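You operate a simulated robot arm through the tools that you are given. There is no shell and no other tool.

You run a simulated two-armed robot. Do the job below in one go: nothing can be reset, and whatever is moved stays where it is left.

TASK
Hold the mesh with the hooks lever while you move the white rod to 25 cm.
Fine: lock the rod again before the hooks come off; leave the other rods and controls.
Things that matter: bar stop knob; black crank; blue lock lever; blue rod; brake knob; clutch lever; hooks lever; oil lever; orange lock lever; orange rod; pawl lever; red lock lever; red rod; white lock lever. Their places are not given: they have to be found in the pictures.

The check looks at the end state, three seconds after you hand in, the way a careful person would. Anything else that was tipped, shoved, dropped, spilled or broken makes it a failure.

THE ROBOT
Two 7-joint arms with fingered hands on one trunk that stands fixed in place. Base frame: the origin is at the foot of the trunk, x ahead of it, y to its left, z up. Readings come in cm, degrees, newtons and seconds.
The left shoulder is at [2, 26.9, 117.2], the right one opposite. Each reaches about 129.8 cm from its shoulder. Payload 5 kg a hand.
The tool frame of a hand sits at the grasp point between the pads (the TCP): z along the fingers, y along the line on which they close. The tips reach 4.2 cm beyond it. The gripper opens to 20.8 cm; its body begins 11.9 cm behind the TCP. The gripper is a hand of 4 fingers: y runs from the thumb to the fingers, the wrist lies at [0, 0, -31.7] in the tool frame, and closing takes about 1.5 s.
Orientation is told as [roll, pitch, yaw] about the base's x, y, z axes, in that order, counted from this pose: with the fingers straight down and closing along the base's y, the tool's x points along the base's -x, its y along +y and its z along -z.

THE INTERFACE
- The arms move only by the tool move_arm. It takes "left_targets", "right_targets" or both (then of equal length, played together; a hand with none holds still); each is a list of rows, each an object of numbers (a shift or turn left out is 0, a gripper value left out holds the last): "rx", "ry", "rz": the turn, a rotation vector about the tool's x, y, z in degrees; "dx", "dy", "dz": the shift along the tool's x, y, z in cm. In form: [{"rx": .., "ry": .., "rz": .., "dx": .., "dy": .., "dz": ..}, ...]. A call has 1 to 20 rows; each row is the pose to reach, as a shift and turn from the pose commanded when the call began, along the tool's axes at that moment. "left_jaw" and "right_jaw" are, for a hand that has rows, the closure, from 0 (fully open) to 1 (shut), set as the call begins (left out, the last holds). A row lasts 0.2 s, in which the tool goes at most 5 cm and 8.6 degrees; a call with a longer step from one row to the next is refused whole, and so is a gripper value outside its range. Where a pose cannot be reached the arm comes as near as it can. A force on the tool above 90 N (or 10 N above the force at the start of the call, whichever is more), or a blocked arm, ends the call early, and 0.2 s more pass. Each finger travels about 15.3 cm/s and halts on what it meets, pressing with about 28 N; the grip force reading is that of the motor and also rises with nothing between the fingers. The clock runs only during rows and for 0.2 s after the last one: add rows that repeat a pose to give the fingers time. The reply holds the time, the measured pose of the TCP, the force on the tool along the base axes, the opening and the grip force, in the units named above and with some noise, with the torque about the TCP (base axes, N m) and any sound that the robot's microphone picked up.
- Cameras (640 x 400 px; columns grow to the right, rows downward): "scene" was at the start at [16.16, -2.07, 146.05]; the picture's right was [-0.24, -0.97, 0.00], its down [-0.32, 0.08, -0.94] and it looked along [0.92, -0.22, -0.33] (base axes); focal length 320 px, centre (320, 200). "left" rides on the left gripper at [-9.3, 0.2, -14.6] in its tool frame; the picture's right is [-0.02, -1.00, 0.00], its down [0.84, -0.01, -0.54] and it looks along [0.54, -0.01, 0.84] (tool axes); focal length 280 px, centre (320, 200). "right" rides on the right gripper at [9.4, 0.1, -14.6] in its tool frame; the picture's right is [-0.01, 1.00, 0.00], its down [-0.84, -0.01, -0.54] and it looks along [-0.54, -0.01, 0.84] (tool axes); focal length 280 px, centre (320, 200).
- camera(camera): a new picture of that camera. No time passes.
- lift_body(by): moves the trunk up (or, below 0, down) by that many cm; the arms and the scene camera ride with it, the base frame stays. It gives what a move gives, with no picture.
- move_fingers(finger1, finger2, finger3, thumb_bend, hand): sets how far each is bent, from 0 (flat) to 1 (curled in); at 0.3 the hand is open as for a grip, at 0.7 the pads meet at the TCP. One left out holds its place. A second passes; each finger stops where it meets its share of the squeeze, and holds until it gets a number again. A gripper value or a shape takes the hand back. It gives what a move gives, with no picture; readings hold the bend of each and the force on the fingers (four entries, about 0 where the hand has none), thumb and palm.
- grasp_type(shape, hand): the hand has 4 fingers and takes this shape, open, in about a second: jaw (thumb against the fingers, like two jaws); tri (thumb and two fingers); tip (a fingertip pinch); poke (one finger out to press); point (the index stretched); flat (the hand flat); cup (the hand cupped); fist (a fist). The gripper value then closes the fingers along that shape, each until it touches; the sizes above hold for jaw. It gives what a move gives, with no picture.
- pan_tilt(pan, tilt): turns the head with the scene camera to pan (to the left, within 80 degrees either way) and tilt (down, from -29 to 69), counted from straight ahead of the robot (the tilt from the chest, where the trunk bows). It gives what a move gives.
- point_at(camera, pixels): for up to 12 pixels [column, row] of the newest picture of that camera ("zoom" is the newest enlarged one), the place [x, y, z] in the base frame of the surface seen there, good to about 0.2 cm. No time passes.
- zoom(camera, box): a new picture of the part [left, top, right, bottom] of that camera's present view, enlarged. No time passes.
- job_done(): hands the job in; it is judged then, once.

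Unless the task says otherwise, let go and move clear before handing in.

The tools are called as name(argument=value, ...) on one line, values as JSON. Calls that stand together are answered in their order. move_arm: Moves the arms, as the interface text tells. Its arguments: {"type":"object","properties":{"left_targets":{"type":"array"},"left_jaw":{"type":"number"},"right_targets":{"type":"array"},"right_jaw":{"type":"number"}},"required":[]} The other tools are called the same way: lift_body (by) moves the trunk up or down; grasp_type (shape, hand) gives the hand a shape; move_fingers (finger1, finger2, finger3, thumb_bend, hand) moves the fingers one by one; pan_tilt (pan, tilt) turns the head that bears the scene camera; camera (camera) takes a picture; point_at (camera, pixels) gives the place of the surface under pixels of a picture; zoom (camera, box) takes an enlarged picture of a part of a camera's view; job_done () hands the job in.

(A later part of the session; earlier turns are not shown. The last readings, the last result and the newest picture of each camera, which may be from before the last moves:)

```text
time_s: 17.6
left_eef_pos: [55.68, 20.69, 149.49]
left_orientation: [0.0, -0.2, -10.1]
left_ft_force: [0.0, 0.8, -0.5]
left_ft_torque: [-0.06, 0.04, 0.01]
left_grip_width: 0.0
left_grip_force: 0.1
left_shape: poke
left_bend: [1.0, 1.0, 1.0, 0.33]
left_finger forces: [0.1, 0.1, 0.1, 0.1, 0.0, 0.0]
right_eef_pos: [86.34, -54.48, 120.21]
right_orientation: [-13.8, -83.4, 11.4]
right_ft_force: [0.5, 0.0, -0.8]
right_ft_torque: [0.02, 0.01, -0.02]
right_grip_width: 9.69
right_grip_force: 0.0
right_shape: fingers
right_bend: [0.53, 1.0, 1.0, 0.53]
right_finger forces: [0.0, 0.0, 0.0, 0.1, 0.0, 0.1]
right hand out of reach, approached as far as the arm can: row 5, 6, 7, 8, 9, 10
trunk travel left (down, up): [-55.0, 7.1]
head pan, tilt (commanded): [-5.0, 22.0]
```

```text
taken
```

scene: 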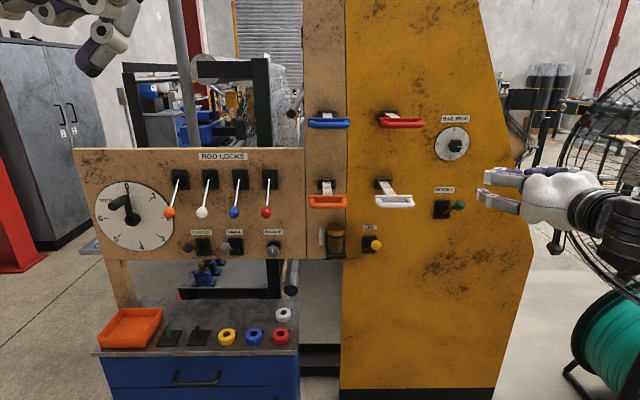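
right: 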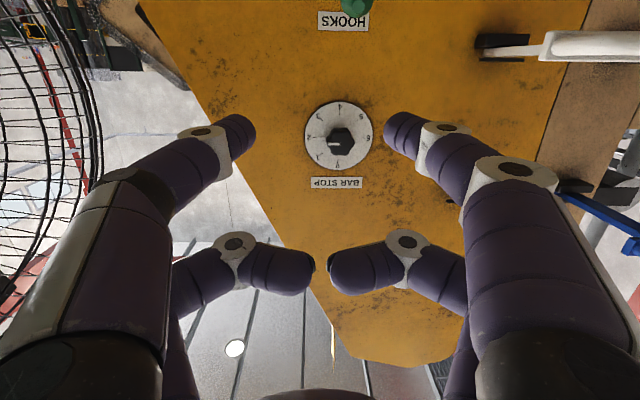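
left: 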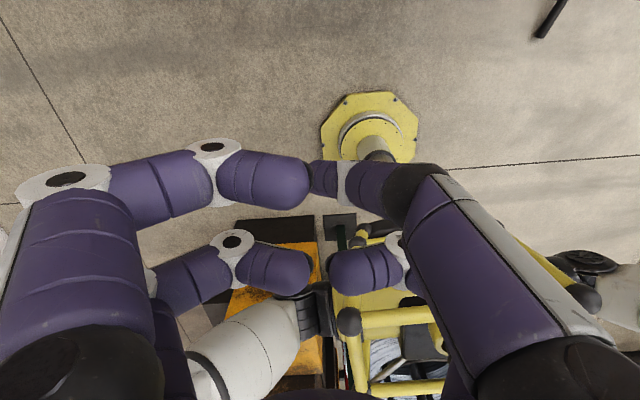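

The HOOKS height is out of reach with the hand level (got to (86,-54.5,120), pitch −83). A pinch along y works at any pitch, so I'll tilt the right hand about 40° below level and raise it slightly.

move_arm(right_targets=[{"ry": 8, "dx": -1.6}, {"ry": 16, "dx": -3.2}, {"ry": 24, "dx": -4.8}, {"ry": 32, "dx": -6.4}, {"ry": 40, "dx": -8}, {"ry": 40, "dx": -8}])

camera(camera="right")

camera(camera="scene")

```text
time_s: 19.0
left_eef_pos: [55.65, 20.23, 149.57]
left_orientation: [0.1, -0.2, -10.2]
left_ft_force: [0.5, -0.8, 0.3]
left_ft_torque: [0.19, 0.03, 0.02]
left_grip_width: 0.0
left_grip_force: 0.1
left_shape: poke
left_bend: [1.0, 1.0, 1.0, 0.33]
left_finger forces: [0.1, 0.1, 0.0, 0.1, 0.0, 0.0]
right_eef_pos: [87.05, -54.71, 127.86]
right_orientation: [-2.0, -43.6, -1.1]
right_ft_force: [-0.4, -0.7, -1.3]
right_ft_torque: [0.14, -0.04, 0.1]
right_grip_width: 9.66
right_grip_force: 0.0
right_shape: fingers
right_bend: [0.53, 1.0, 1.0, 0.53]
right_finger forces: [0.0, 0.0, 0.0, 0.0, 0.1, 0.0]
trunk travel left (down, up): [-55.0, 7.1]
head pan, tilt (commanded): [-5.0, 22.0]
```

```text
taken
```

right: 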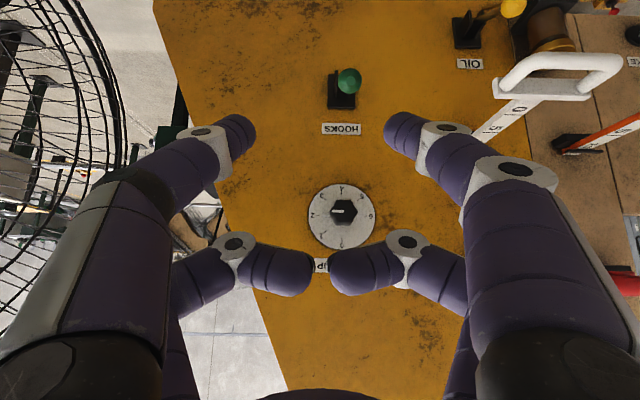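

```text
taken
```

scene: 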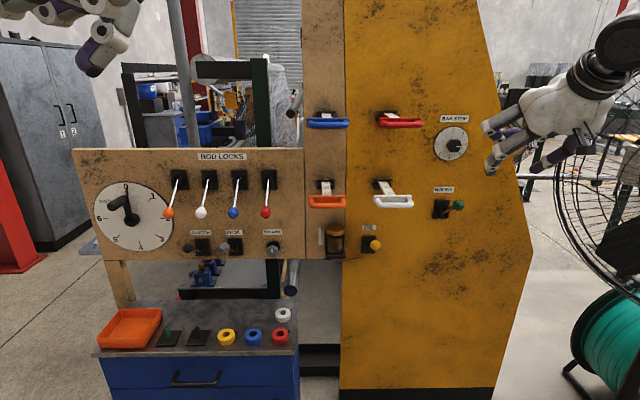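

The commanded pose follows the measured one, and the hand now sits at (87,−54.7,127.9) tilted 43° below level with a clear view of the green knob (350,80). I'll measure fingertip and knob places in the right camera.

point_at(camera="right", pixels=[[243, 130], [235, 150], [397, 130], [405, 150], [350, 78], [340, 90], [220, 150], [425, 155], [341, 103], [500, 110], [290, 270], [365, 270]])

zoom(camera="right", box=[300, 50, 400, 130])

```text
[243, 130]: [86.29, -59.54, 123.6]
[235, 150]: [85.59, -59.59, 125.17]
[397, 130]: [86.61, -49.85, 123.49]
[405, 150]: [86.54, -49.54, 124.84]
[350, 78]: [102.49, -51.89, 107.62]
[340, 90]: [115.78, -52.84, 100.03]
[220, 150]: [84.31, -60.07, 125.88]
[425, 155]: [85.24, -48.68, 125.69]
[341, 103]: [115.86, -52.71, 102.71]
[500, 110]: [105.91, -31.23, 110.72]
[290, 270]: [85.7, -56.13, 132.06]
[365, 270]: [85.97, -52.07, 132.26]
```

```text
5.00 times, centred on (350, 90) of right
```

zoom: 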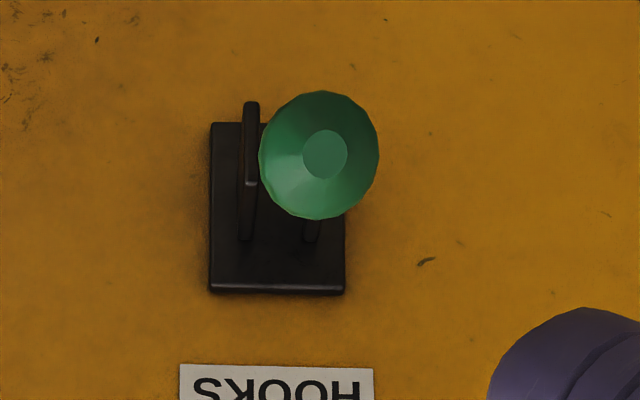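

Digit tips are at tool x≈2.7, ±4.8 in y; the HOOKS knob centre works out to about (104,−52,106.5). I'll move to a pre-grasp 8 cm short of it along the finger direction.

move_arm(right_targets=[{"dx": 0, "dy": 1.0, "dz": 4.5}, {"dx": -0.1, "dy": 2.0, "dz": 9.1}, {"dx": -0.1, "dy": 3.0, "dz": 13.7}, {"dx": -0.15, "dy": 3.98, "dz": 18.25}, {"dx": -0.15, "dy": 3.98, "dz": 18.25}])

camera(camera="right")

camera(camera="scene")

```text
time_s: 20.2
left_eef_pos: [55.45, 20.67, 149.7]
left_orientation: [0.0, -0.3, -10.2]
left_ft_force: [-0.6, 0.4, 1.3]
left_ft_torque: [-0.11, -0.16, 0.0]
left_grip_width: 0.0
left_grip_force: 0.0
left_shape: poke
left_bend: [1.0, 1.0, 1.0, 0.33]
left_finger forces: [0.0, 0.1, 0.0, 0.0, 0.1, 0.0]
right_eef_pos: [99.67, -51.3, 115.06]
right_orientation: [-2.3, -43.8, -1.0]
right_ft_force: [-0.8, 0.2, 1.9]
right_ft_torque: [-0.05, 0.02, -0.03]
right_grip_width: 9.7
right_grip_force: 0.0
right_shape: fingers
right_bend: [0.53, 1.0, 1.0, 0.53]
right_finger forces: [0.0, 0.1, 0.1, 0.0, 0.0, 0.0]
trunk travel left (down, up): [-55.0, 7.1]
head pan, tilt (commanded): [-5.0, 22.0]
```

```text
taken
```

right: 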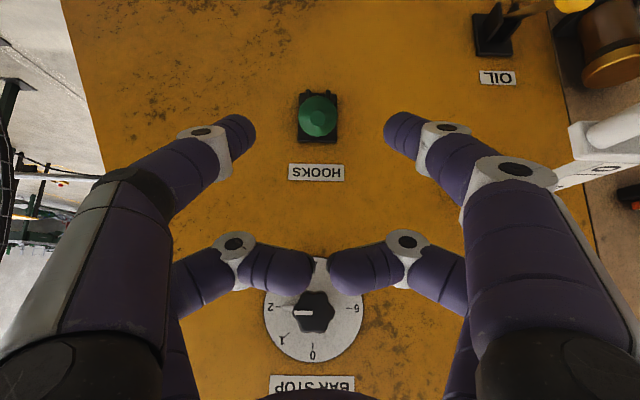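

```text
taken
```

scene: 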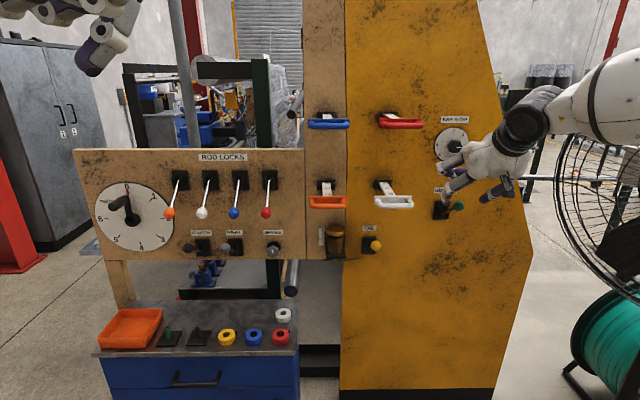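

The knob (318,115) sits centred between the open fingertips. I'll advance 8.4 cm to straddle it.

move_arm(right_targets=[{"dy": -0.1, "dz": 2.8}, {"dy": -0.2, "dz": 5.6}, {"dy": -0.3, "dz": 8.4}, {"dy": -0.3, "dz": 8.4}])

camera(camera="right")

zoom(camera="scene", box=[400, 100, 540, 240])

```text
time_s: 21.2
left_eef_pos: [55.59, 20.69, 149.67]
left_orientation: [0.0, -0.2, -10.3]
left_ft_force: [-1.1, -0.1, 0.8]
left_ft_torque: [-0.07, -0.18, -0.01]
left_grip_width: 0.01
left_grip_force: 0.0
left_shape: poke
left_bend: [1.0, 1.0, 1.0, 0.33]
left_finger forces: [0.0, 0.1, 0.0, 0.0, 0.1, 0.1]
right_eef_pos: [105.69, -51.96, 108.9]
right_orientation: [-2.0, -43.8, -1.0]
right_ft_force: [-0.6, 0.5, -0.2]
right_ft_torque: [0.02, 0.01, -0.04]
right_grip_width: 9.71
right_grip_force: 0.0
right_shape: fingers
right_bend: [0.53, 1.0, 1.0, 0.53]
right_finger forces: [0.0, 0.0, 0.0, 0.0, 0.0, 0.1]
trunk travel left (down, up): [-55.0, 7.1]
head pan, tilt (commanded): [-5.0, 22.0]
```

```text
taken
```

right: 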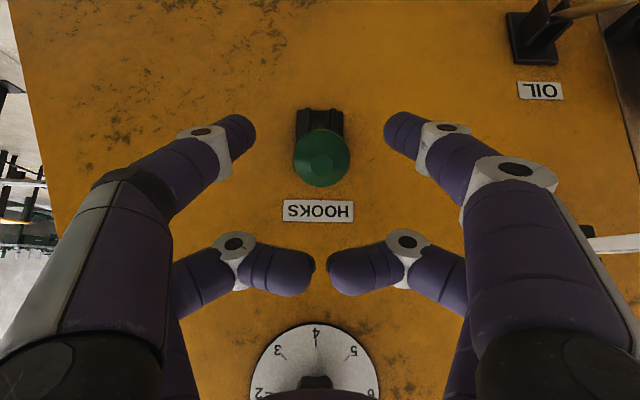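

```text
2.86 times, centred on (470, 170) of scene
```

zoom: 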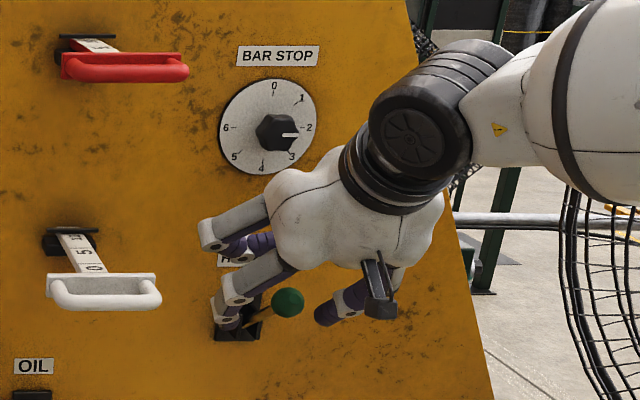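

The knob is between thumb and finger1, as expected at (320,158). I'll close the two digits on it.

move_fingers(hand="right", finger1=0.7, thumb_bend=0.7)

camera(camera="right")

```text
time_s: 22.2
left_eef_pos: [55.69, 20.59, 149.45]
left_orientation: [0.0, -0.1, -10.3]
left_ft_force: [0.0, -0.2, 0.5]
left_ft_torque: [0.01, -0.02, -0.01]
left_grip_width: 0.0
left_grip_force: 0.1
left_shape: poke
left_bend: [1.0, 1.0, 1.0, 0.33]
left_finger forces: [0.0, 0.0, 0.0, 0.0, 0.0, 0.1]
right_eef_pos: [105.75, -52.05, 108.62]
right_orientation: [-2.1, -43.6, -0.9]
right_ft_force: [-0.1, 0.7, -2.4]
right_ft_torque: [0.03, 0.02, 0.0]
right_grip_width: 1.44
right_grip_force: 1.5
right_shape: fingers
right_bend: [0.69, 1.0, 1.0, 0.7]
right_finger forces: [2.4, 0.1, 0.1, 0.1, 1.1, 0.1]
trunk travel left (down, up): [-55.0, 7.1]
head pan, tilt (commanded): [-5.0, 22.0]
```

```text
taken
```

right: 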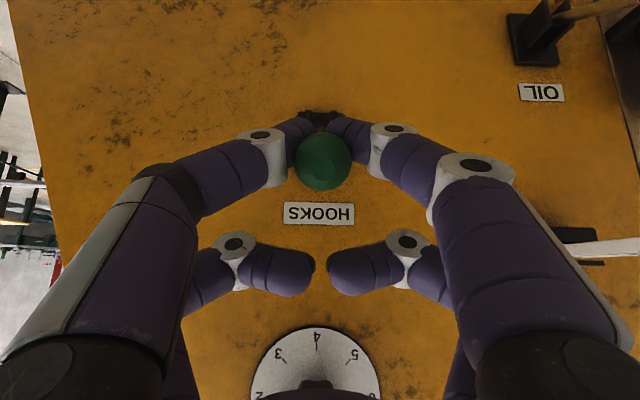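

Thumb and finger1 closed around the stick just behind the knob (opening 1.4 cm), caging it. Now I'll swing the lever down along its arc, first half, and watch force and sound.

move_arm(right_targets=[{"dx": 0.88, "dy": 0.03, "dz": 0.2}, {"dx": 1.77, "dy": 0.07, "dz": 0.45}, {"dx": 2.6, "dy": 0.1, "dz": 0.8}, {"dx": 3.44, "dy": 0.13, "dz": 1.21}, {"dx": 4.2, "dy": 0.15, "dz": 1.7}, {"dx": 4.95, "dy": 0.18, "dz": 2.25}])

camera(camera="right")

zoom(camera="scene", box=[400, 120, 540, 260])

```text
time_s: 23.6
left_eef_pos: [55.61, 20.57, 149.6]
left_orientation: [0.0, -0.1, -10.3]
left_ft_force: [0.4, 0.5, -0.1]
left_ft_torque: [0.03, 0.09, 0.0]
left_grip_width: 0.0
left_grip_force: 0.1
left_shape: poke
left_bend: [1.0, 1.0, 1.0, 0.33]
left_finger forces: [0.1, 0.1, 0.0, 0.0, 0.0, 0.0]
right_eef_pos: [103.49, -51.95, 103.95]
right_orientation: [-2.1, -43.7, -1.1]
right_ft_force: [-9.8, 1.1, 10.0]
right_ft_torque: [0.01, -0.26, 0.04]
right_grip_width: 1.11
right_grip_force: 6.8
right_shape: fingers
right_bend: [0.7, 1.0, 1.0, 0.7]
right_finger forces: [0.1, 7.5, 7.1, 0.0, 0.1, 0.0]
trunk travel left (down, up): [-55.0, 7.1]
head pan, tilt (commanded): [-5.0, 22.0]
```

```text
taken
```

right: 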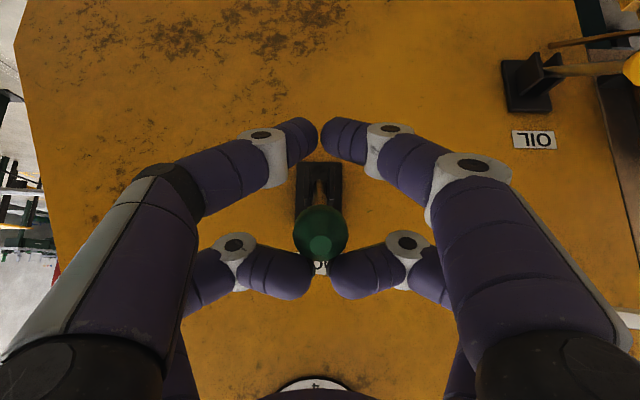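

```text
2.86 times, centred on (470, 190) of scene
```

zoom: 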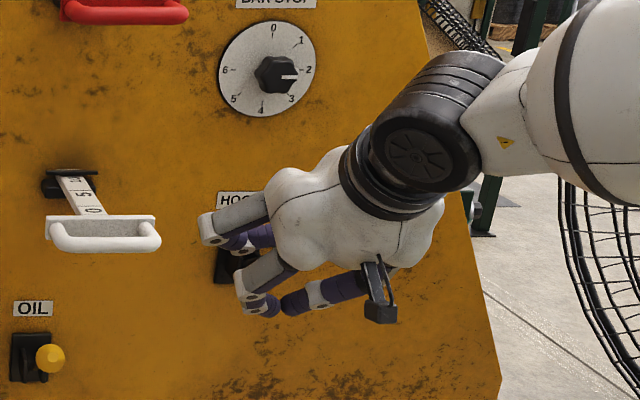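

The pinch slid below the lever and the knob (320,232) is now touching the curled fingers 2–3 (7 N each). I'll check whether the lever moved at all.

point_at(camera="right", pixels=[[320, 235], [320, 215], [318, 190], [300, 130], [340, 130], [290, 270], [350, 270], [310, 165]])

zoom(camera="right", box=[240, 100, 400, 300])

```text
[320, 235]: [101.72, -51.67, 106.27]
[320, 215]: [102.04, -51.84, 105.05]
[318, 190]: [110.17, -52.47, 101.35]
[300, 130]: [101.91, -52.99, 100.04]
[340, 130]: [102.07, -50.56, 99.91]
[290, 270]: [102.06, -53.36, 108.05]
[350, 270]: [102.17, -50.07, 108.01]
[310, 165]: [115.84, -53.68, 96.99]
```

```text
2.00 times, centred on (320, 200) of right
```

zoom: 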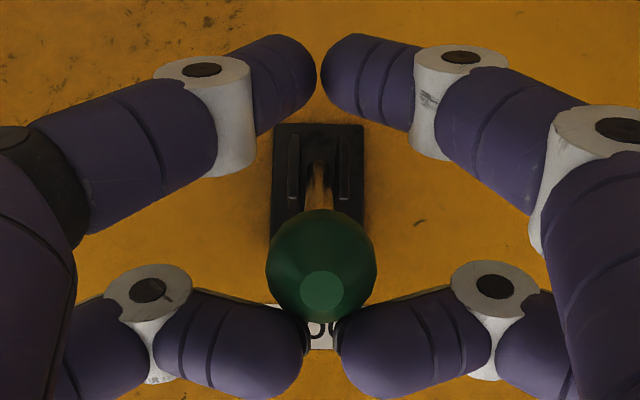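

The lever only dropped ~7° (knob now ≈(103.4,−51.8,105.3)); the stick would jam between the curled fingers further down. I'll back out, then press the knob down from above with all four fingertips nested round it, hand pitched more downward.

move_fingers(hand="right", finger1=0.5, thumb_bend=0.5)

move_arm(right_targets=[{"dx": -1.5, "dz": -2}, {"dx": -2.5, "dz": -5}, {"dx": -4, "dz": -9}, {"dx": -6, "dz": -13}, {"dx": -6, "dz": -13}])

camera(camera="right")

```text
time_s: 24.6
left_eef_pos: [55.69, 20.56, 149.51]
left_orientation: [-0.1, -0.2, -10.2]
left_ft_force: [0.4, -0.2, 0.4]
left_ft_torque: [0.03, -0.01, 0.0]
left_grip_width: 0.0
left_grip_force: 0.0
left_shape: poke
left_bend: [1.0, 1.0, 1.0, 0.33]
left_finger forces: [0.0, 0.1, 0.0, 0.0, 0.0, 0.1]
right_eef_pos: [103.74, -51.86, 103.68]
right_orientation: [-2.1, -43.6, -1.0]
right_ft_force: [0.7, 1.3, 1.6]
right_ft_torque: [-0.02, 0.04, 0.04]
right_grip_width: 11.24
right_grip_force: 1.2
right_shape: fingers
right_bend: [0.5, 1.0, 1.0, 0.5]
right_finger forces: [0.0, 1.3, 0.0, 0.0, 0.1, 0.0]
trunk travel left (down, up): [-55.0, 7.1]
head pan, tilt (commanded): [-5.0, 22.0]
```

```text
time_s: 25.8
left_eef_pos: [55.89, 20.55, 149.39]
left_orientation: [0.0, 0.0, -10.2]
left_ft_force: [0.1, -0.3, -0.7]
left_ft_torque: [0.04, 0.13, 0.02]
left_grip_width: 0.03
left_grip_force: 0.1
left_shape: poke
left_bend: [1.0, 1.0, 1.0, 0.33]
left_finger forces: [0.0, 0.0, 0.1, 0.0, 0.0, 0.0]
right_eef_pos: [99.05, -51.29, 116.95]
right_orientation: [-2.1, -43.5, -1.1]
right_ft_force: [-0.3, -0.1, -0.7]
right_ft_torque: [0.04, -0.03, 0.04]
right_grip_width: 11.23
right_grip_force: 0.0
right_shape: fingers
right_bend: [0.5, 1.0, 1.0, 0.5]
right_finger forces: [0.0, 0.0, 0.0, 0.1, 0.0, 0.0]
trunk travel left (down, up): [-55.0, 7.1]
head pan, tilt (commanded): [-5.0, 22.0]
```

```text
taken
```

right: 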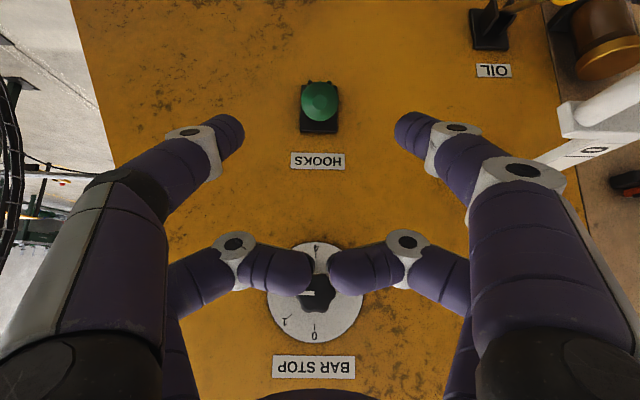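

The hand is clear; I'll check whether the knob (320,100) stayed lowered or sprung back.

point_at(camera="right", pixels=[[320, 98], [320, 90], [320, 110], [305, 100], [337, 100]])

zoom(camera="right", box=[280, 60, 370, 140])

zoom(camera="scene", box=[420, 170, 490, 230])

```text
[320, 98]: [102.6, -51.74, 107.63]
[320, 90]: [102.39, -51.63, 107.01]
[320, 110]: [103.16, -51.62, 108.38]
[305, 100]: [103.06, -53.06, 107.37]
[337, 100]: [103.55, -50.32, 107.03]
```

```text
5.00 times, centred on (325, 100) of right
```

zoom: 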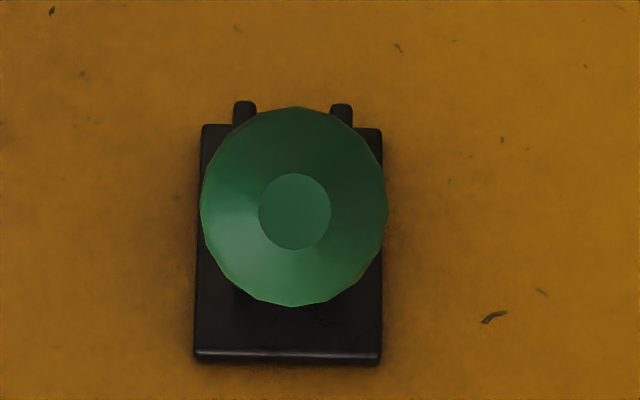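

```text
6.67 times, centred on (455, 200) of scene
```

zoom: 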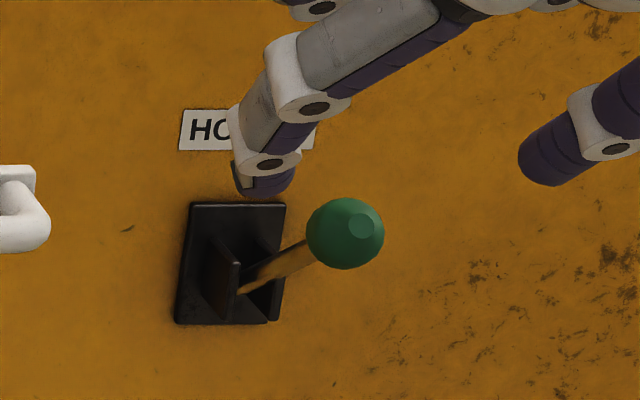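

The lever is spring-return (knob back at z≈107.6), so the right hand must keep holding it down. I'll close all four digits into a four-tip cage, pitch the hand steeper, and line it up over the knob.

move_fingers(hand="right", finger1=0.7, finger2=0.7, finger3=0.7, thumb_bend=0.7)

move_arm(right_targets=[{"ry": 6.5}, {"ry": 13}, {"ry": 13}])

camera(camera="right")

point_at(camera="right", pixels=[[322, 135], [320, 212], [300, 130], [345, 130], [305, 210], [335, 210]])

```text
time_s: 26.8
left_eef_pos: [55.66, 20.58, 149.57]
left_orientation: [0.1, -0.2, -10.3]
left_ft_force: [-0.1, -0.6, -0.5]
left_ft_torque: [0.02, -0.04, 0.0]
left_grip_width: 0.0
left_grip_force: 0.0
left_shape: poke
left_bend: [1.0, 1.0, 1.0, 0.33]
left_finger forces: [0.0, 0.1, 0.0, 0.0, 0.1, 0.1]
right_eef_pos: [99.05, -51.19, 117.14]
right_orientation: [-2.1, -43.6, -0.9]
right_ft_force: [0.1, -0.1, -0.5]
right_ft_torque: [-0.01, -0.05, -0.01]
right_grip_width: 1.14
right_grip_force: 0.0
right_shape: fingers
right_bend: [0.7, 0.7, 0.7, 0.7]
right_finger forces: [0.0, 0.1, 0.0, 0.1, 0.0, 0.2]
trunk travel left (down, up): [-55.0, 7.1]
head pan, tilt (commanded): [-5.0, 22.0]
```

```text
time_s: 27.6
left_eef_pos: [55.65, 20.54, 149.58]
left_orientation: [-0.1, 0.0, -10.1]
left_ft_force: [-0.8, -0.4, 0.6]
left_ft_torque: [-0.05, -0.08, 0.01]
left_grip_width: 0.01
left_grip_force: 0.1
left_shape: poke
left_bend: [1.0, 1.0, 1.0, 0.33]
left_finger forces: [0.1, 0.0, 0.0, 0.1, 0.0, 0.1]
right_eef_pos: [98.98, -51.25, 117.2]
right_orientation: [-1.8, -30.6, -1.6]
right_ft_force: [0.0, 0.6, 0.9]
right_ft_torque: [-0.01, -0.02, 0.01]
right_grip_width: 1.1
right_grip_force: 0.1
right_shape: fingers
right_bend: [0.7, 0.7, 0.7, 0.7]
right_finger forces: [0.0, 0.0, 0.0, 0.0, 0.0, 0.1]
trunk travel left (down, up): [-55.0, 7.1]
head pan, tilt (commanded): [-5.0, 22.0]
```

```text
taken
```

right: 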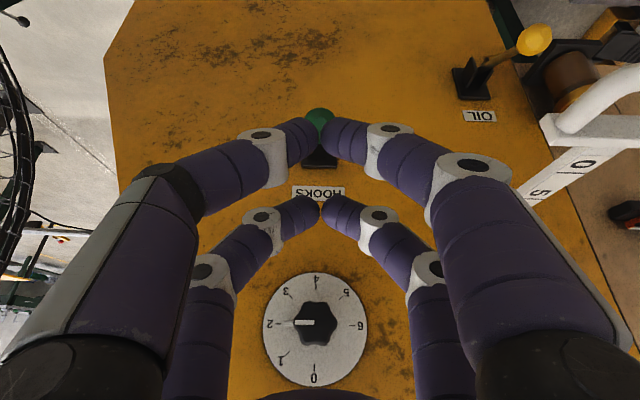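

```text
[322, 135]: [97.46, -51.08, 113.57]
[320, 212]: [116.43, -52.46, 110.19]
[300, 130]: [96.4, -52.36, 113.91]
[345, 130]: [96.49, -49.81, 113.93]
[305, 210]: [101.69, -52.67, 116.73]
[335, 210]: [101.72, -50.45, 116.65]
```

The four closed tips are at about ±3 in tool x, enough for the 3.4 cm knob to nest between the pairs. I'll lower the hand over the knob along the finger direction.

move_arm(right_targets=[{"dx": 1.15, "dy": -0.2, "dz": 1.8}, {"dx": 1.13, "dy": -0.22, "dz": 4.8}, {"dx": 1.11, "dy": -0.24, "dz": 7.8}, {"dx": 1.11, "dy": -0.24, "dz": 7.8}])

camera(camera="right")

zoom(camera="scene", box=[410, 130, 510, 230])

```text
time_s: 28.6
left_eef_pos: [55.58, 20.52, 149.59]
left_orientation: [0.0, -0.1, -10.2]
left_ft_force: [-0.4, 0.0, 0.9]
left_ft_torque: [-0.03, -0.07, 0.01]
left_grip_width: 0.01
left_grip_force: 0.1
left_shape: poke
left_bend: [1.0, 1.0, 1.0, 0.33]
left_finger forces: [0.0, 0.1, 0.1, 0.1, 0.0, 0.0]
right_eef_pos: [102.15, -51.9, 110.05]
right_orientation: [-1.8, -30.7, -1.8]
right_ft_force: [-0.2, -0.1, -0.6]
right_ft_torque: [-0.03, 0.03, -0.01]
right_grip_width: 1.11
right_grip_force: 0.0
right_shape: fingers
right_bend: [0.7, 0.7, 0.7, 0.7]
right_finger forces: [0.0, 0.1, 0.0, 0.0, 0.1, 0.0]
trunk travel left (down, up): [-55.0, 7.1]
head pan, tilt (commanded): [-5.0, 22.0]
```

```text
taken
```

right: 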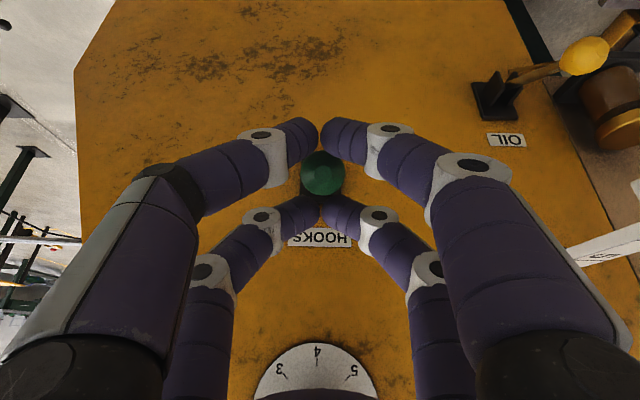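

```text
4.00 times, centred on (460, 180) of scene
```

zoom: 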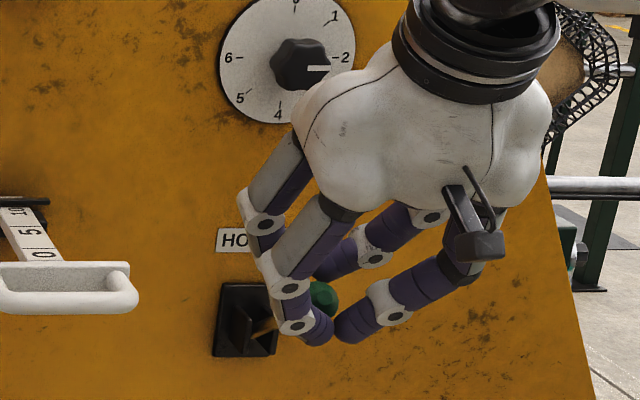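

The knob (322,172) is caged between the two fingertip pairs. I'll push the lever down along its arc in small steps to about 7° above level and check.

move_arm(right_targets=[{"dx": 0.6, "dz": 0}, {"dx": 1.6, "dy": 0.04, "dz": 0.5}, {"dx": 2.6, "dy": 0.08, "dz": 1.0}, {"dx": 3.5, "dy": 0.12, "dz": 1.6}, {"dx": 4.4, "dy": 0.16, "dz": 2.2}, {"dx": 5.2, "dy": 0.2, "dz": 2.9}, {"dx": 6.0, "dy": 0.23, "dz": 3.7}])

camera(camera="right")

zoom(camera="scene", box=[410, 150, 510, 250])

```text
time_s: 30.2
left_eef_pos: [55.73, 20.46, 149.61]
left_orientation: [0.0, -0.1, -10.2]
left_ft_force: [0.0, 0.2, 0.5]
left_ft_torque: [0.02, 0.03, 0.04]
left_grip_width: 0.0
left_grip_force: 0.1
left_shape: poke
left_bend: [1.0, 1.0, 1.0, 0.33]
left_finger forces: [0.0, 0.0, 0.1, 0.1, 0.0, 0.0]
right_eef_pos: [98.77, -51.92, 103.69]
right_orientation: [-1.8, -30.6, -1.6]
right_ft_force: [-0.1, -1.3, 0.3]
right_ft_torque: [0.04, 0.03, -0.01]
right_grip_width: 1.08
right_grip_force: 0.1
right_shape: fingers
right_bend: [0.7, 0.7, 0.7, 0.7]
right_finger forces: [0.0, 0.0, 0.1, 0.0, 0.0, 0.0]
trunk travel left (down, up): [-55.0, 7.1]
head pan, tilt (commanded): [-5.0, 22.0]
```

```text
taken
```

right: 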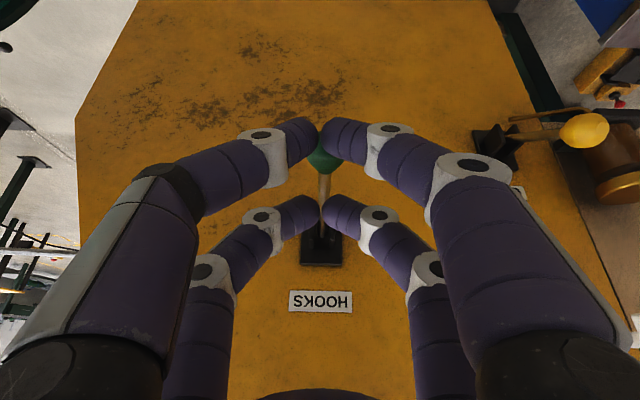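

```text
4.00 times, centred on (460, 200) of scene
```

zoom: 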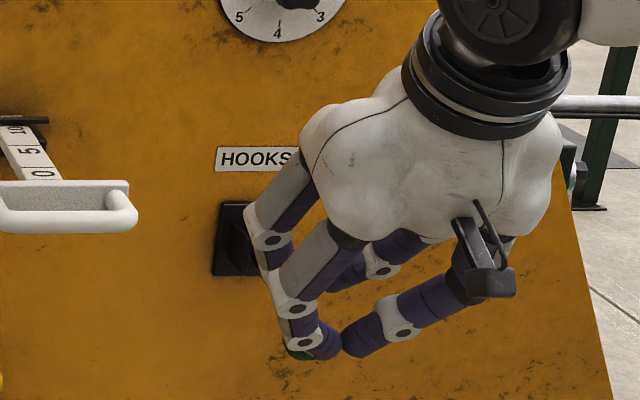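

The lever went down with almost no force now (0.3 N); the green knob peeks out at (320,158). I'll locate it.

point_at(camera="right", pixels=[[322, 155], [322, 162], [324, 185], [324, 200], [322, 170]])

zoom(camera="right", box=[270, 110, 380, 280])

zoom(camera="scene", box=[440, 195, 490, 250])

```text
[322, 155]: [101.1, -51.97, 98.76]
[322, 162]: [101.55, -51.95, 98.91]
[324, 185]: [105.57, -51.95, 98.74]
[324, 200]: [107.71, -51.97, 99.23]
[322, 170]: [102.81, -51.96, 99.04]
```

```text
2.35 times, centred on (325, 195) of right
```

zoom: 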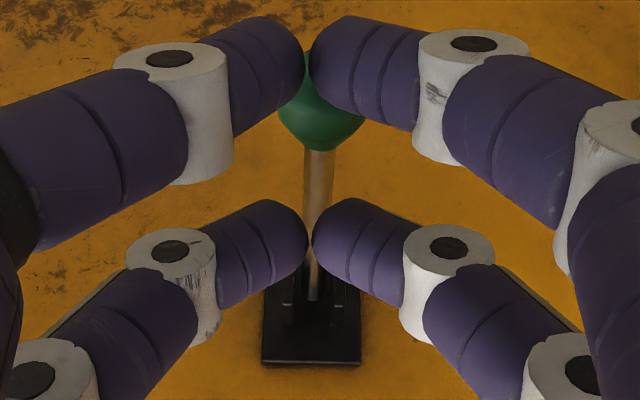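

```text
7.27 times, centred on (465, 222) of scene
```

zoom: 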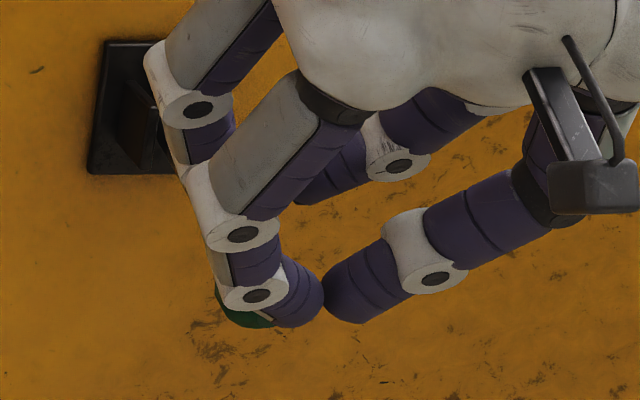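

The lever is near −10° with zero reaction, so it may have an over-centre snap. I'll dwell briefly and re-measure whether it moves further by itself.

move_arm(right_targets=[{"dx": 0}, {"dx": 0}, {"dx": 0}])

zoom(camera="right", box=[270, 110, 380, 280])

point_at(camera="zoom", pixels=[[320, 90], [320, 110], [320, 130], [318, 165], [318, 190], [316, 270], [316, 250], [340, 120], [300, 120]])

```text
time_s: 31.0
left_eef_pos: [55.7, 20.51, 149.5]
left_orientation: [0.0, -0.1, -10.2]
left_ft_force: [0.0, 0.3, -0.5]
left_ft_torque: [0.01, 0.01, -0.01]
left_grip_width: 0.0
left_grip_force: 0.0
left_shape: poke
left_bend: [1.0, 1.0, 1.0, 0.33]
left_finger forces: [0.1, 0.1, 0.0, 0.0, 0.0, 0.1]
right_eef_pos: [98.81, -51.88, 103.77]
right_orientation: [-1.8, -30.5, -1.7]
right_ft_force: [0.2, -0.4, -1.3]
right_ft_torque: [-0.01, 0.01, -0.02]
right_grip_width: 1.08
right_grip_force: 0.2
right_shape: fingers
right_bend: [0.7, 0.7, 0.7, 0.7]
right_finger forces: [0.1, 0.1, 0.0, 0.0, 0.0, 0.0]
trunk travel left (down, up): [-55.0, 7.1]
head pan, tilt (commanded): [-5.0, 22.0]
```

```text
2.35 times, centred on (325, 195) of right
```

zoom: 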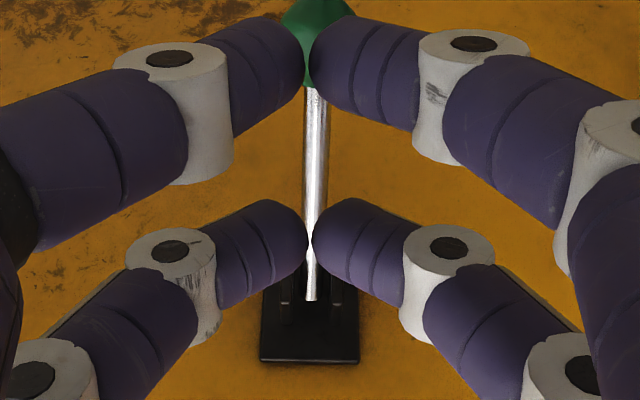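

```text
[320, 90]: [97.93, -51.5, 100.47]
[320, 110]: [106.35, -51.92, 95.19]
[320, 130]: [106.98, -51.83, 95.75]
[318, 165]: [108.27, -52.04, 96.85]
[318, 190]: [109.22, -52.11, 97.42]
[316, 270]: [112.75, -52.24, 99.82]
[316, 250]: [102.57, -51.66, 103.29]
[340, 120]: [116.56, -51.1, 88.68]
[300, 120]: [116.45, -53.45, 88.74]
```

The lever carried on down by itself to about −37° (stick from (112.8,99.8) to (106.4,95.2)) with no hand force: it is over-centre and stays down. I'll back the right hand off and verify that it stays.

move_arm(right_targets=[{"dz": -3}, {"dz": -6}, {"dz": -9.5}, {"dz": -13}, {"dz": -13}, {"dz": -13}])

zoom(camera="right", box=[250, 30, 400, 250])

zoom(camera="scene", box=[400, 150, 520, 260])

```text
time_s: 32.4
left_eef_pos: [55.6, 20.61, 149.69]
left_orientation: [0.1, -0.2, -10.2]
left_ft_force: [-1.3, 0.4, 0.7]
left_ft_torque: [-0.02, -0.06, 0.02]
left_grip_width: 0.0
left_grip_force: 0.1
left_shape: poke
left_bend: [1.0, 1.0, 1.0, 0.33]
left_finger forces: [0.0, 0.0, 0.0, 0.1, 0.0, 0.0]
right_eef_pos: [92.12, -51.27, 115.19]
right_orientation: [-1.8, -30.7, -1.5]
right_ft_force: [0.1, -0.2, 0.0]
right_ft_torque: [-0.01, -0.02, -0.01]
right_grip_width: 1.12
right_grip_force: 0.1
right_shape: fingers
right_bend: [0.7, 0.7, 0.7, 0.7]
right_finger forces: [0.0, 0.0, 0.1, 0.1, 0.0, 0.0]
trunk travel left (down, up): [-55.0, 7.1]
head pan, tilt (commanded): [-5.0, 22.0]
```

```text
1.82 times, centred on (325, 140) of right
```

zoom: 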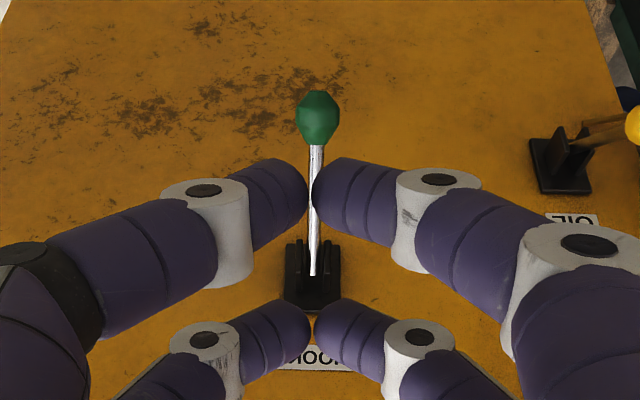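

```text
3.64 times, centred on (460, 205) of scene
```

zoom: 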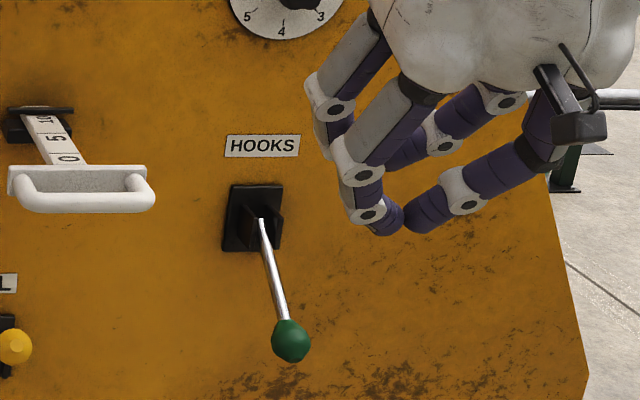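

The HOOKS lever stays down on its own. Next, unlock: I'll bring the left hand, pitched 45° down, toward the white lock lever at (110,28,104.5), with thumb+finger1 partly open and the others curled.

move_arm(left_targets=[{"rx": -0.24, "ry": -4.5, "rz": -0.57, "dx": -3.46, "dy": 1.28, "dz": 2.55}, {"rx": -0.48, "ry": -9, "rz": -1.14, "dx": -6.92, "dy": 2.56, "dz": 5.1}, {"rx": -0.72, "ry": -13.5, "rz": -1.71, "dx": -10.38, "dy": 3.84, "dz": 7.65}, {"rx": -0.96, "ry": -18, "rz": -2.28, "dx": -13.84, "dy": 5.12, "dz": 10.2}, {"rx": -1.2, "ry": -22.5, "rz": -2.85, "dx": -17.3, "dy": 6.4, "dz": 12.75}, {"rx": -1.44, "ry": -27, "rz": -3.42, "dx": -20.76, "dy": 7.68, "dz": 15.3}, {"rx": -1.68, "ry": -31.5, "rz": -3.99, "dx": -24.22, "dy": 8.96, "dz": 17.85}, {"rx": -1.92, "ry": -36, "rz": -4.56, "dx": -27.68, "dy": 10.24, "dz": 20.4}, {"rx": -2.16, "ry": -40.5, "rz": -5.13, "dx": -31.14, "dy": 11.52, "dz": 22.95}, {"rx": -2.4, "ry": -45, "rz": -5.7, "dx": -34.6, "dy": 12.8, "dz": 25.5}, {"rx": -2.4, "ry": -45, "rz": -5.7, "dx": -34.6, "dy": 12.8, "dz": 25.5}])

move_fingers(hand="left", finger1=0.55, finger2=1, finger3=1, thumb_bend=0.55)

camera(camera="left")

camera(camera="scene")

```text
time_s: 34.8
left_eef_pos: [91.96, 27.18, 124.44]
left_orientation: [0.1, -45.3, -4.1]
left_ft_force: [-1.2, -0.4, 1.1]
left_ft_torque: [0.04, -0.04, 0.03]
left_grip_width: 0.0
left_grip_force: 0.0
left_shape: poke
left_bend: [1.0, 1.0, 1.0, 0.33]
left_finger forces: [0.0, 0.1, 0.0, 0.1, 0.1, 0.0]
right_eef_pos: [92.16, -51.37, 115.18]
right_orientation: [-1.8, -30.6, -1.6]
right_ft_force: [0.2, 1.5, 0.6]
right_ft_torque: [0.05, -0.04, -0.01]
right_grip_width: 1.09
right_grip_force: 0.0
right_shape: fingers
right_bend: [0.7, 0.7, 0.7, 0.7]
right_finger forces: [0.0, 0.0, 0.0, 0.1, 0.1, 0.0]
trunk travel left (down, up): [-55.0, 7.1]
head pan, tilt (commanded): [-5.0, 22.0]
```

```text
time_s: 35.8
left_eef_pos: [92.06, 27.38, 124.26]
left_orientation: [0.1, -45.1, -4.1]
left_ft_force: [-0.6, 0.6, -0.3]
left_ft_torque: [-0.04, 0.0, 0.0]
left_grip_width: 8.62
left_grip_force: 0.1
left_shape: fingers
left_bend: [0.55, 0.99, 0.99, 0.55]
left_finger forces: [0.0, 0.0, 0.0, 0.0, 0.0, 0.1]
right_eef_pos: [92.33, -51.28, 115.08]
right_orientation: [-1.8, -30.6, -1.6]
right_ft_force: [0.4, 0.1, 0.1]
right_ft_torque: [-0.01, 0.01, 0.01]
right_grip_width: 1.13
right_grip_force: 0.2
right_shape: fingers
right_bend: [0.7, 0.7, 0.7, 0.7]
right_finger forces: [0.1, 0.0, 0.1, 0.0, 0.1, 0.0]
trunk travel left (down, up): [-55.0, 7.1]
head pan, tilt (commanded): [-5.0, 22.0]
```

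```text
taken
```

left: 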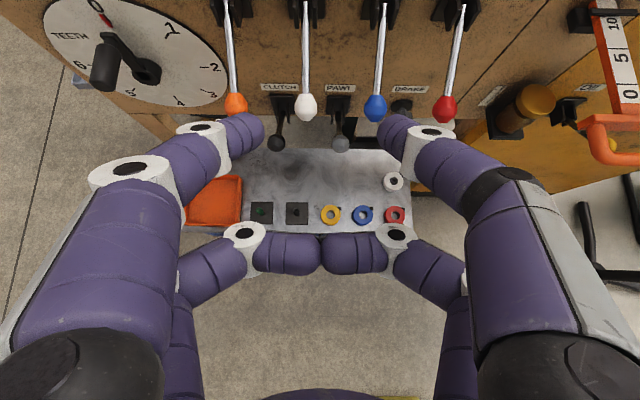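

```text
taken
```

scene: 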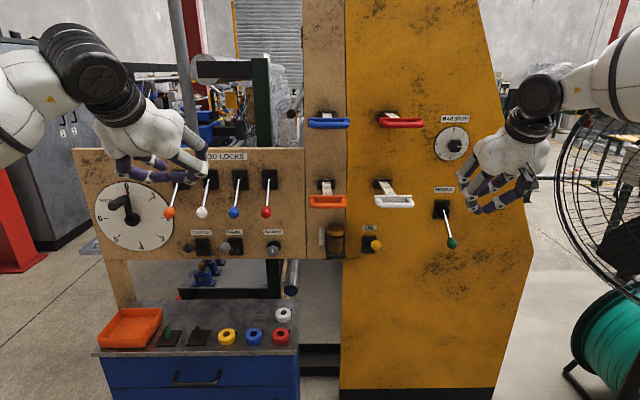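

The left hand camera sees the white lock lever knob at (305,107) between the open digits' tips at (250,135) and (395,130). I'll measure these points.

point_at(camera="left", pixels=[[252, 140], [392, 135], [305, 107], [305, 90], [305, 60], [305, 30], [235, 103], [376, 108], [300, 250], [345, 250], [277, 140], [341, 143]])

zoom(camera="left", box=[220, 0, 420, 170])

```text
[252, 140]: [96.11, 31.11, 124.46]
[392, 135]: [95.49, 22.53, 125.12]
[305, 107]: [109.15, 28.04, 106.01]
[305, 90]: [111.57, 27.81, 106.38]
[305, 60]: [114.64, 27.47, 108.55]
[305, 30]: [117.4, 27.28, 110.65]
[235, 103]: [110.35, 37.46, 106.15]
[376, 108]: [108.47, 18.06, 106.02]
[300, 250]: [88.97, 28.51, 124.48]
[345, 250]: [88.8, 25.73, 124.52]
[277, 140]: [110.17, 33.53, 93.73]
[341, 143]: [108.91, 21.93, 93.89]
```

```text
2.35 times, centred on (320, 85) of left
```

zoom: 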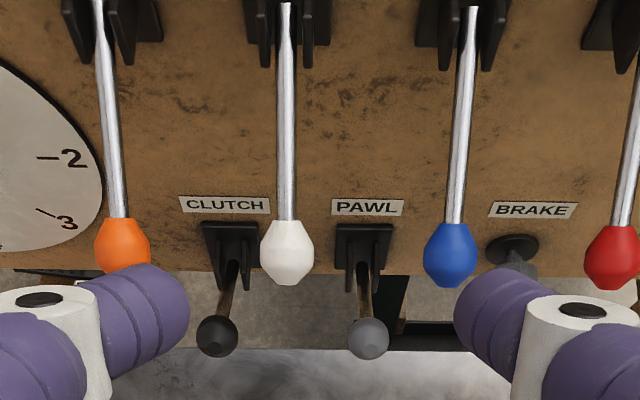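

White lock stick and knob are located (stick point G≈(112.3,27.75,106.2)); neighbours clear the open digits by ~2 cm. I'll go to the pre-grasp point 9 cm short.

move_arm(left_targets=[{"dx": 0.34, "dy": 0.45, "dz": 4}, {"dx": 0.68, "dy": 0.91, "dz": 8}, {"dx": 1.02, "dy": 1.36, "dz": 12}, {"dx": 1.36, "dy": 1.82, "dz": 16}, {"dx": 1.36, "dy": 1.82, "dz": 16}])

camera(camera="left")

zoom(camera="scene", box=[100, 120, 300, 270])

```text
time_s: 37.0
left_eef_pos: [102.62, 28.05, 111.86]
left_orientation: [-0.1, -45.1, -4.1]
left_ft_force: [0.1, -0.4, 0.0]
left_ft_torque: [-0.02, -0.01, 0.0]
left_grip_width: 8.63
left_grip_force: 0.0
left_shape: fingers
left_bend: [0.55, 0.99, 0.99, 0.55]
left_finger forces: [0.1, 0.1, 0.0, 0.0, 0.0, 0.0]
right_eef_pos: [92.32, -51.19, 115.2]
right_orientation: [-1.9, -30.6, -1.6]
right_ft_force: [0.2, -0.4, -0.3]
right_ft_torque: [-0.03, -0.01, -0.05]
right_grip_width: 1.09
right_grip_force: 0.1
right_shape: fingers
right_bend: [0.7, 0.7, 0.7, 0.7]
right_finger forces: [0.1, 0.0, 0.0, 0.0, 0.0, 0.0]
trunk travel left (down, up): [-55.0, 7.1]
head pan, tilt (commanded): [-5.0, 22.0]
```

```text
taken
```

left: 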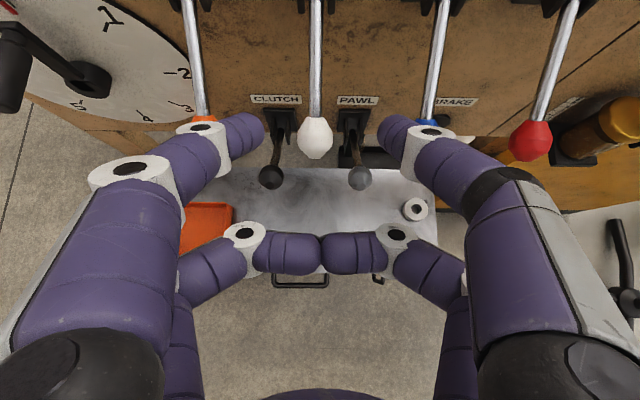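

```text
2.67 times, centred on (200, 195) of scene
```

zoom: 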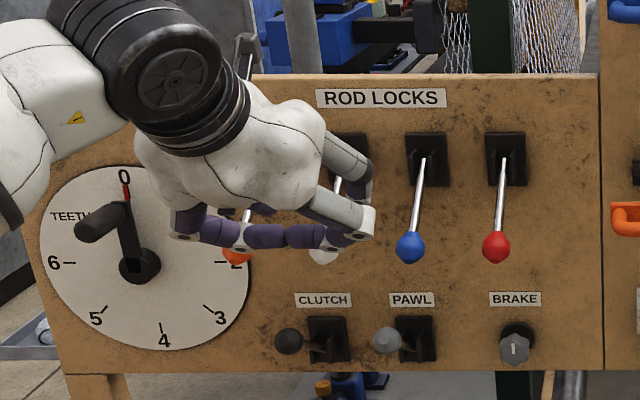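

The orange and blue knobs appear behind the digits in view; I'll measure the digit outer knuckles to be sure of clearance before going in.

point_at(camera="left", pixels=[[180, 150], [200, 128], [225, 145], [442, 145], [415, 150], [250, 120], [385, 120], [205, 118], [425, 123], [315, 135], [100, 180], [520, 180]])

```text
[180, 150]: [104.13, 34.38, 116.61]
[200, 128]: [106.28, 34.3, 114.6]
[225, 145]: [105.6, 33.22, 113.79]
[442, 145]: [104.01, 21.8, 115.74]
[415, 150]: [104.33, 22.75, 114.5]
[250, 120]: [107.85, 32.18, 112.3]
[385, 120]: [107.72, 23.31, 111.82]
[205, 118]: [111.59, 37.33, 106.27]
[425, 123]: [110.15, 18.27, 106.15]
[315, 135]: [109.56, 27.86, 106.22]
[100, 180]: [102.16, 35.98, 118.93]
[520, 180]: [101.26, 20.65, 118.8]
```

Clearance is fine (knuckles at |y|≤6.8 vs neighbour knobs from 7.9). I'll advance 9 cm and straddle the stick, then close thumb+finger1 around it.

move_arm(left_targets=[{"dy": 0.1, "dz": 3}, {"dy": 0.25, "dz": 6}, {"dy": 0.35, "dz": 8.9}, {"dy": 0.35, "dz": 8.9}])

camera(camera="left")

```text
time_s: 38.0
left_eef_pos: [108.69, 28.03, 105.64]
left_orientation: [0.0, -45.3, -4.2]
left_ft_force: [-0.5, -0.6, 0.1]
left_ft_torque: [0.0, 0.01, -0.01]
left_grip_width: 8.63
left_grip_force: 0.0
left_shape: fingers
left_bend: [0.55, 0.99, 0.99, 0.55]
left_finger forces: [0.0, 0.0, 0.1, 0.0, 0.1, 0.0]
right_eef_pos: [92.16, -51.25, 115.21]
right_orientation: [-1.8, -30.7, -1.5]
right_ft_force: [-0.5, -0.3, 1.3]
right_ft_torque: [-0.03, 0.05, -0.01]
right_grip_width: 1.12
right_grip_force: 0.1
right_shape: fingers
right_bend: [0.7, 0.7, 0.7, 0.7]
right_finger forces: [0.1, 0.0, 0.0, 0.1, 0.0, 0.0]
trunk travel left (down, up): [-55.0, 7.1]
head pan, tilt (commanded): [-5.0, 22.0]
```

```text
taken
```

left: 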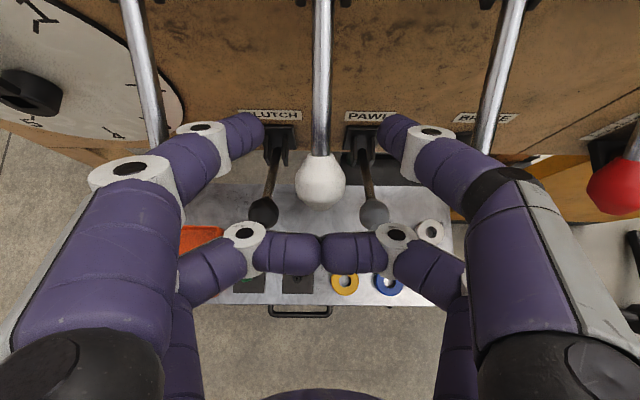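

The stick (320,120) is centred between the digit tips. Closing thumb and finger1 around it.

move_fingers(hand="left", finger1=0.72, thumb_bend=0.72)

camera(camera="left")

```text
time_s: 39.0
left_eef_pos: [108.79, 27.94, 105.31]
left_orientation: [0.0, -45.1, -4.1]
left_ft_force: [3.8, -2.9, -3.9]
left_ft_torque: [0.03, 0.19, -0.09]
left_grip_width: 1.05
left_grip_force: 4.6
left_shape: fingers
left_bend: [0.71, 0.99, 0.99, 0.7]
left_finger forces: [4.5, 0.0, 0.0, 0.0, 5.5, 0.0]
right_eef_pos: [92.29, -51.24, 115.08]
right_orientation: [-1.9, -30.6, -1.5]
right_ft_force: [0.4, -0.3, 0.5]
right_ft_torque: [-0.02, 0.01, -0.02]
right_grip_width: 1.12
right_grip_force: 0.1
right_shape: fingers
right_bend: [0.7, 0.7, 0.7, 0.7]
right_finger forces: [0.1, 0.1, 0.1, 0.0, 0.0, 0.0]
trunk travel left (down, up): [-55.0, 7.1]
head pan, tilt (commanded): [-5.0, 22.0]
```

```text
taken
```

left: 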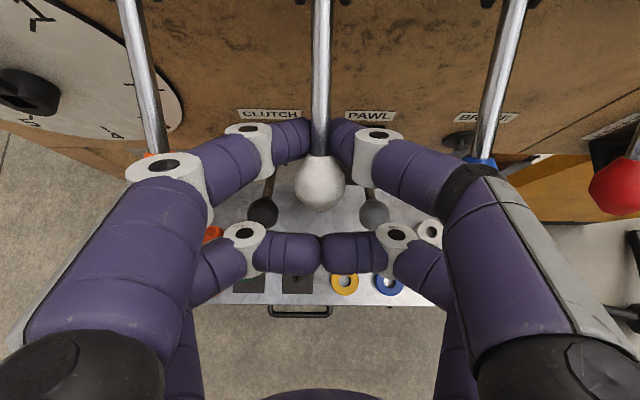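

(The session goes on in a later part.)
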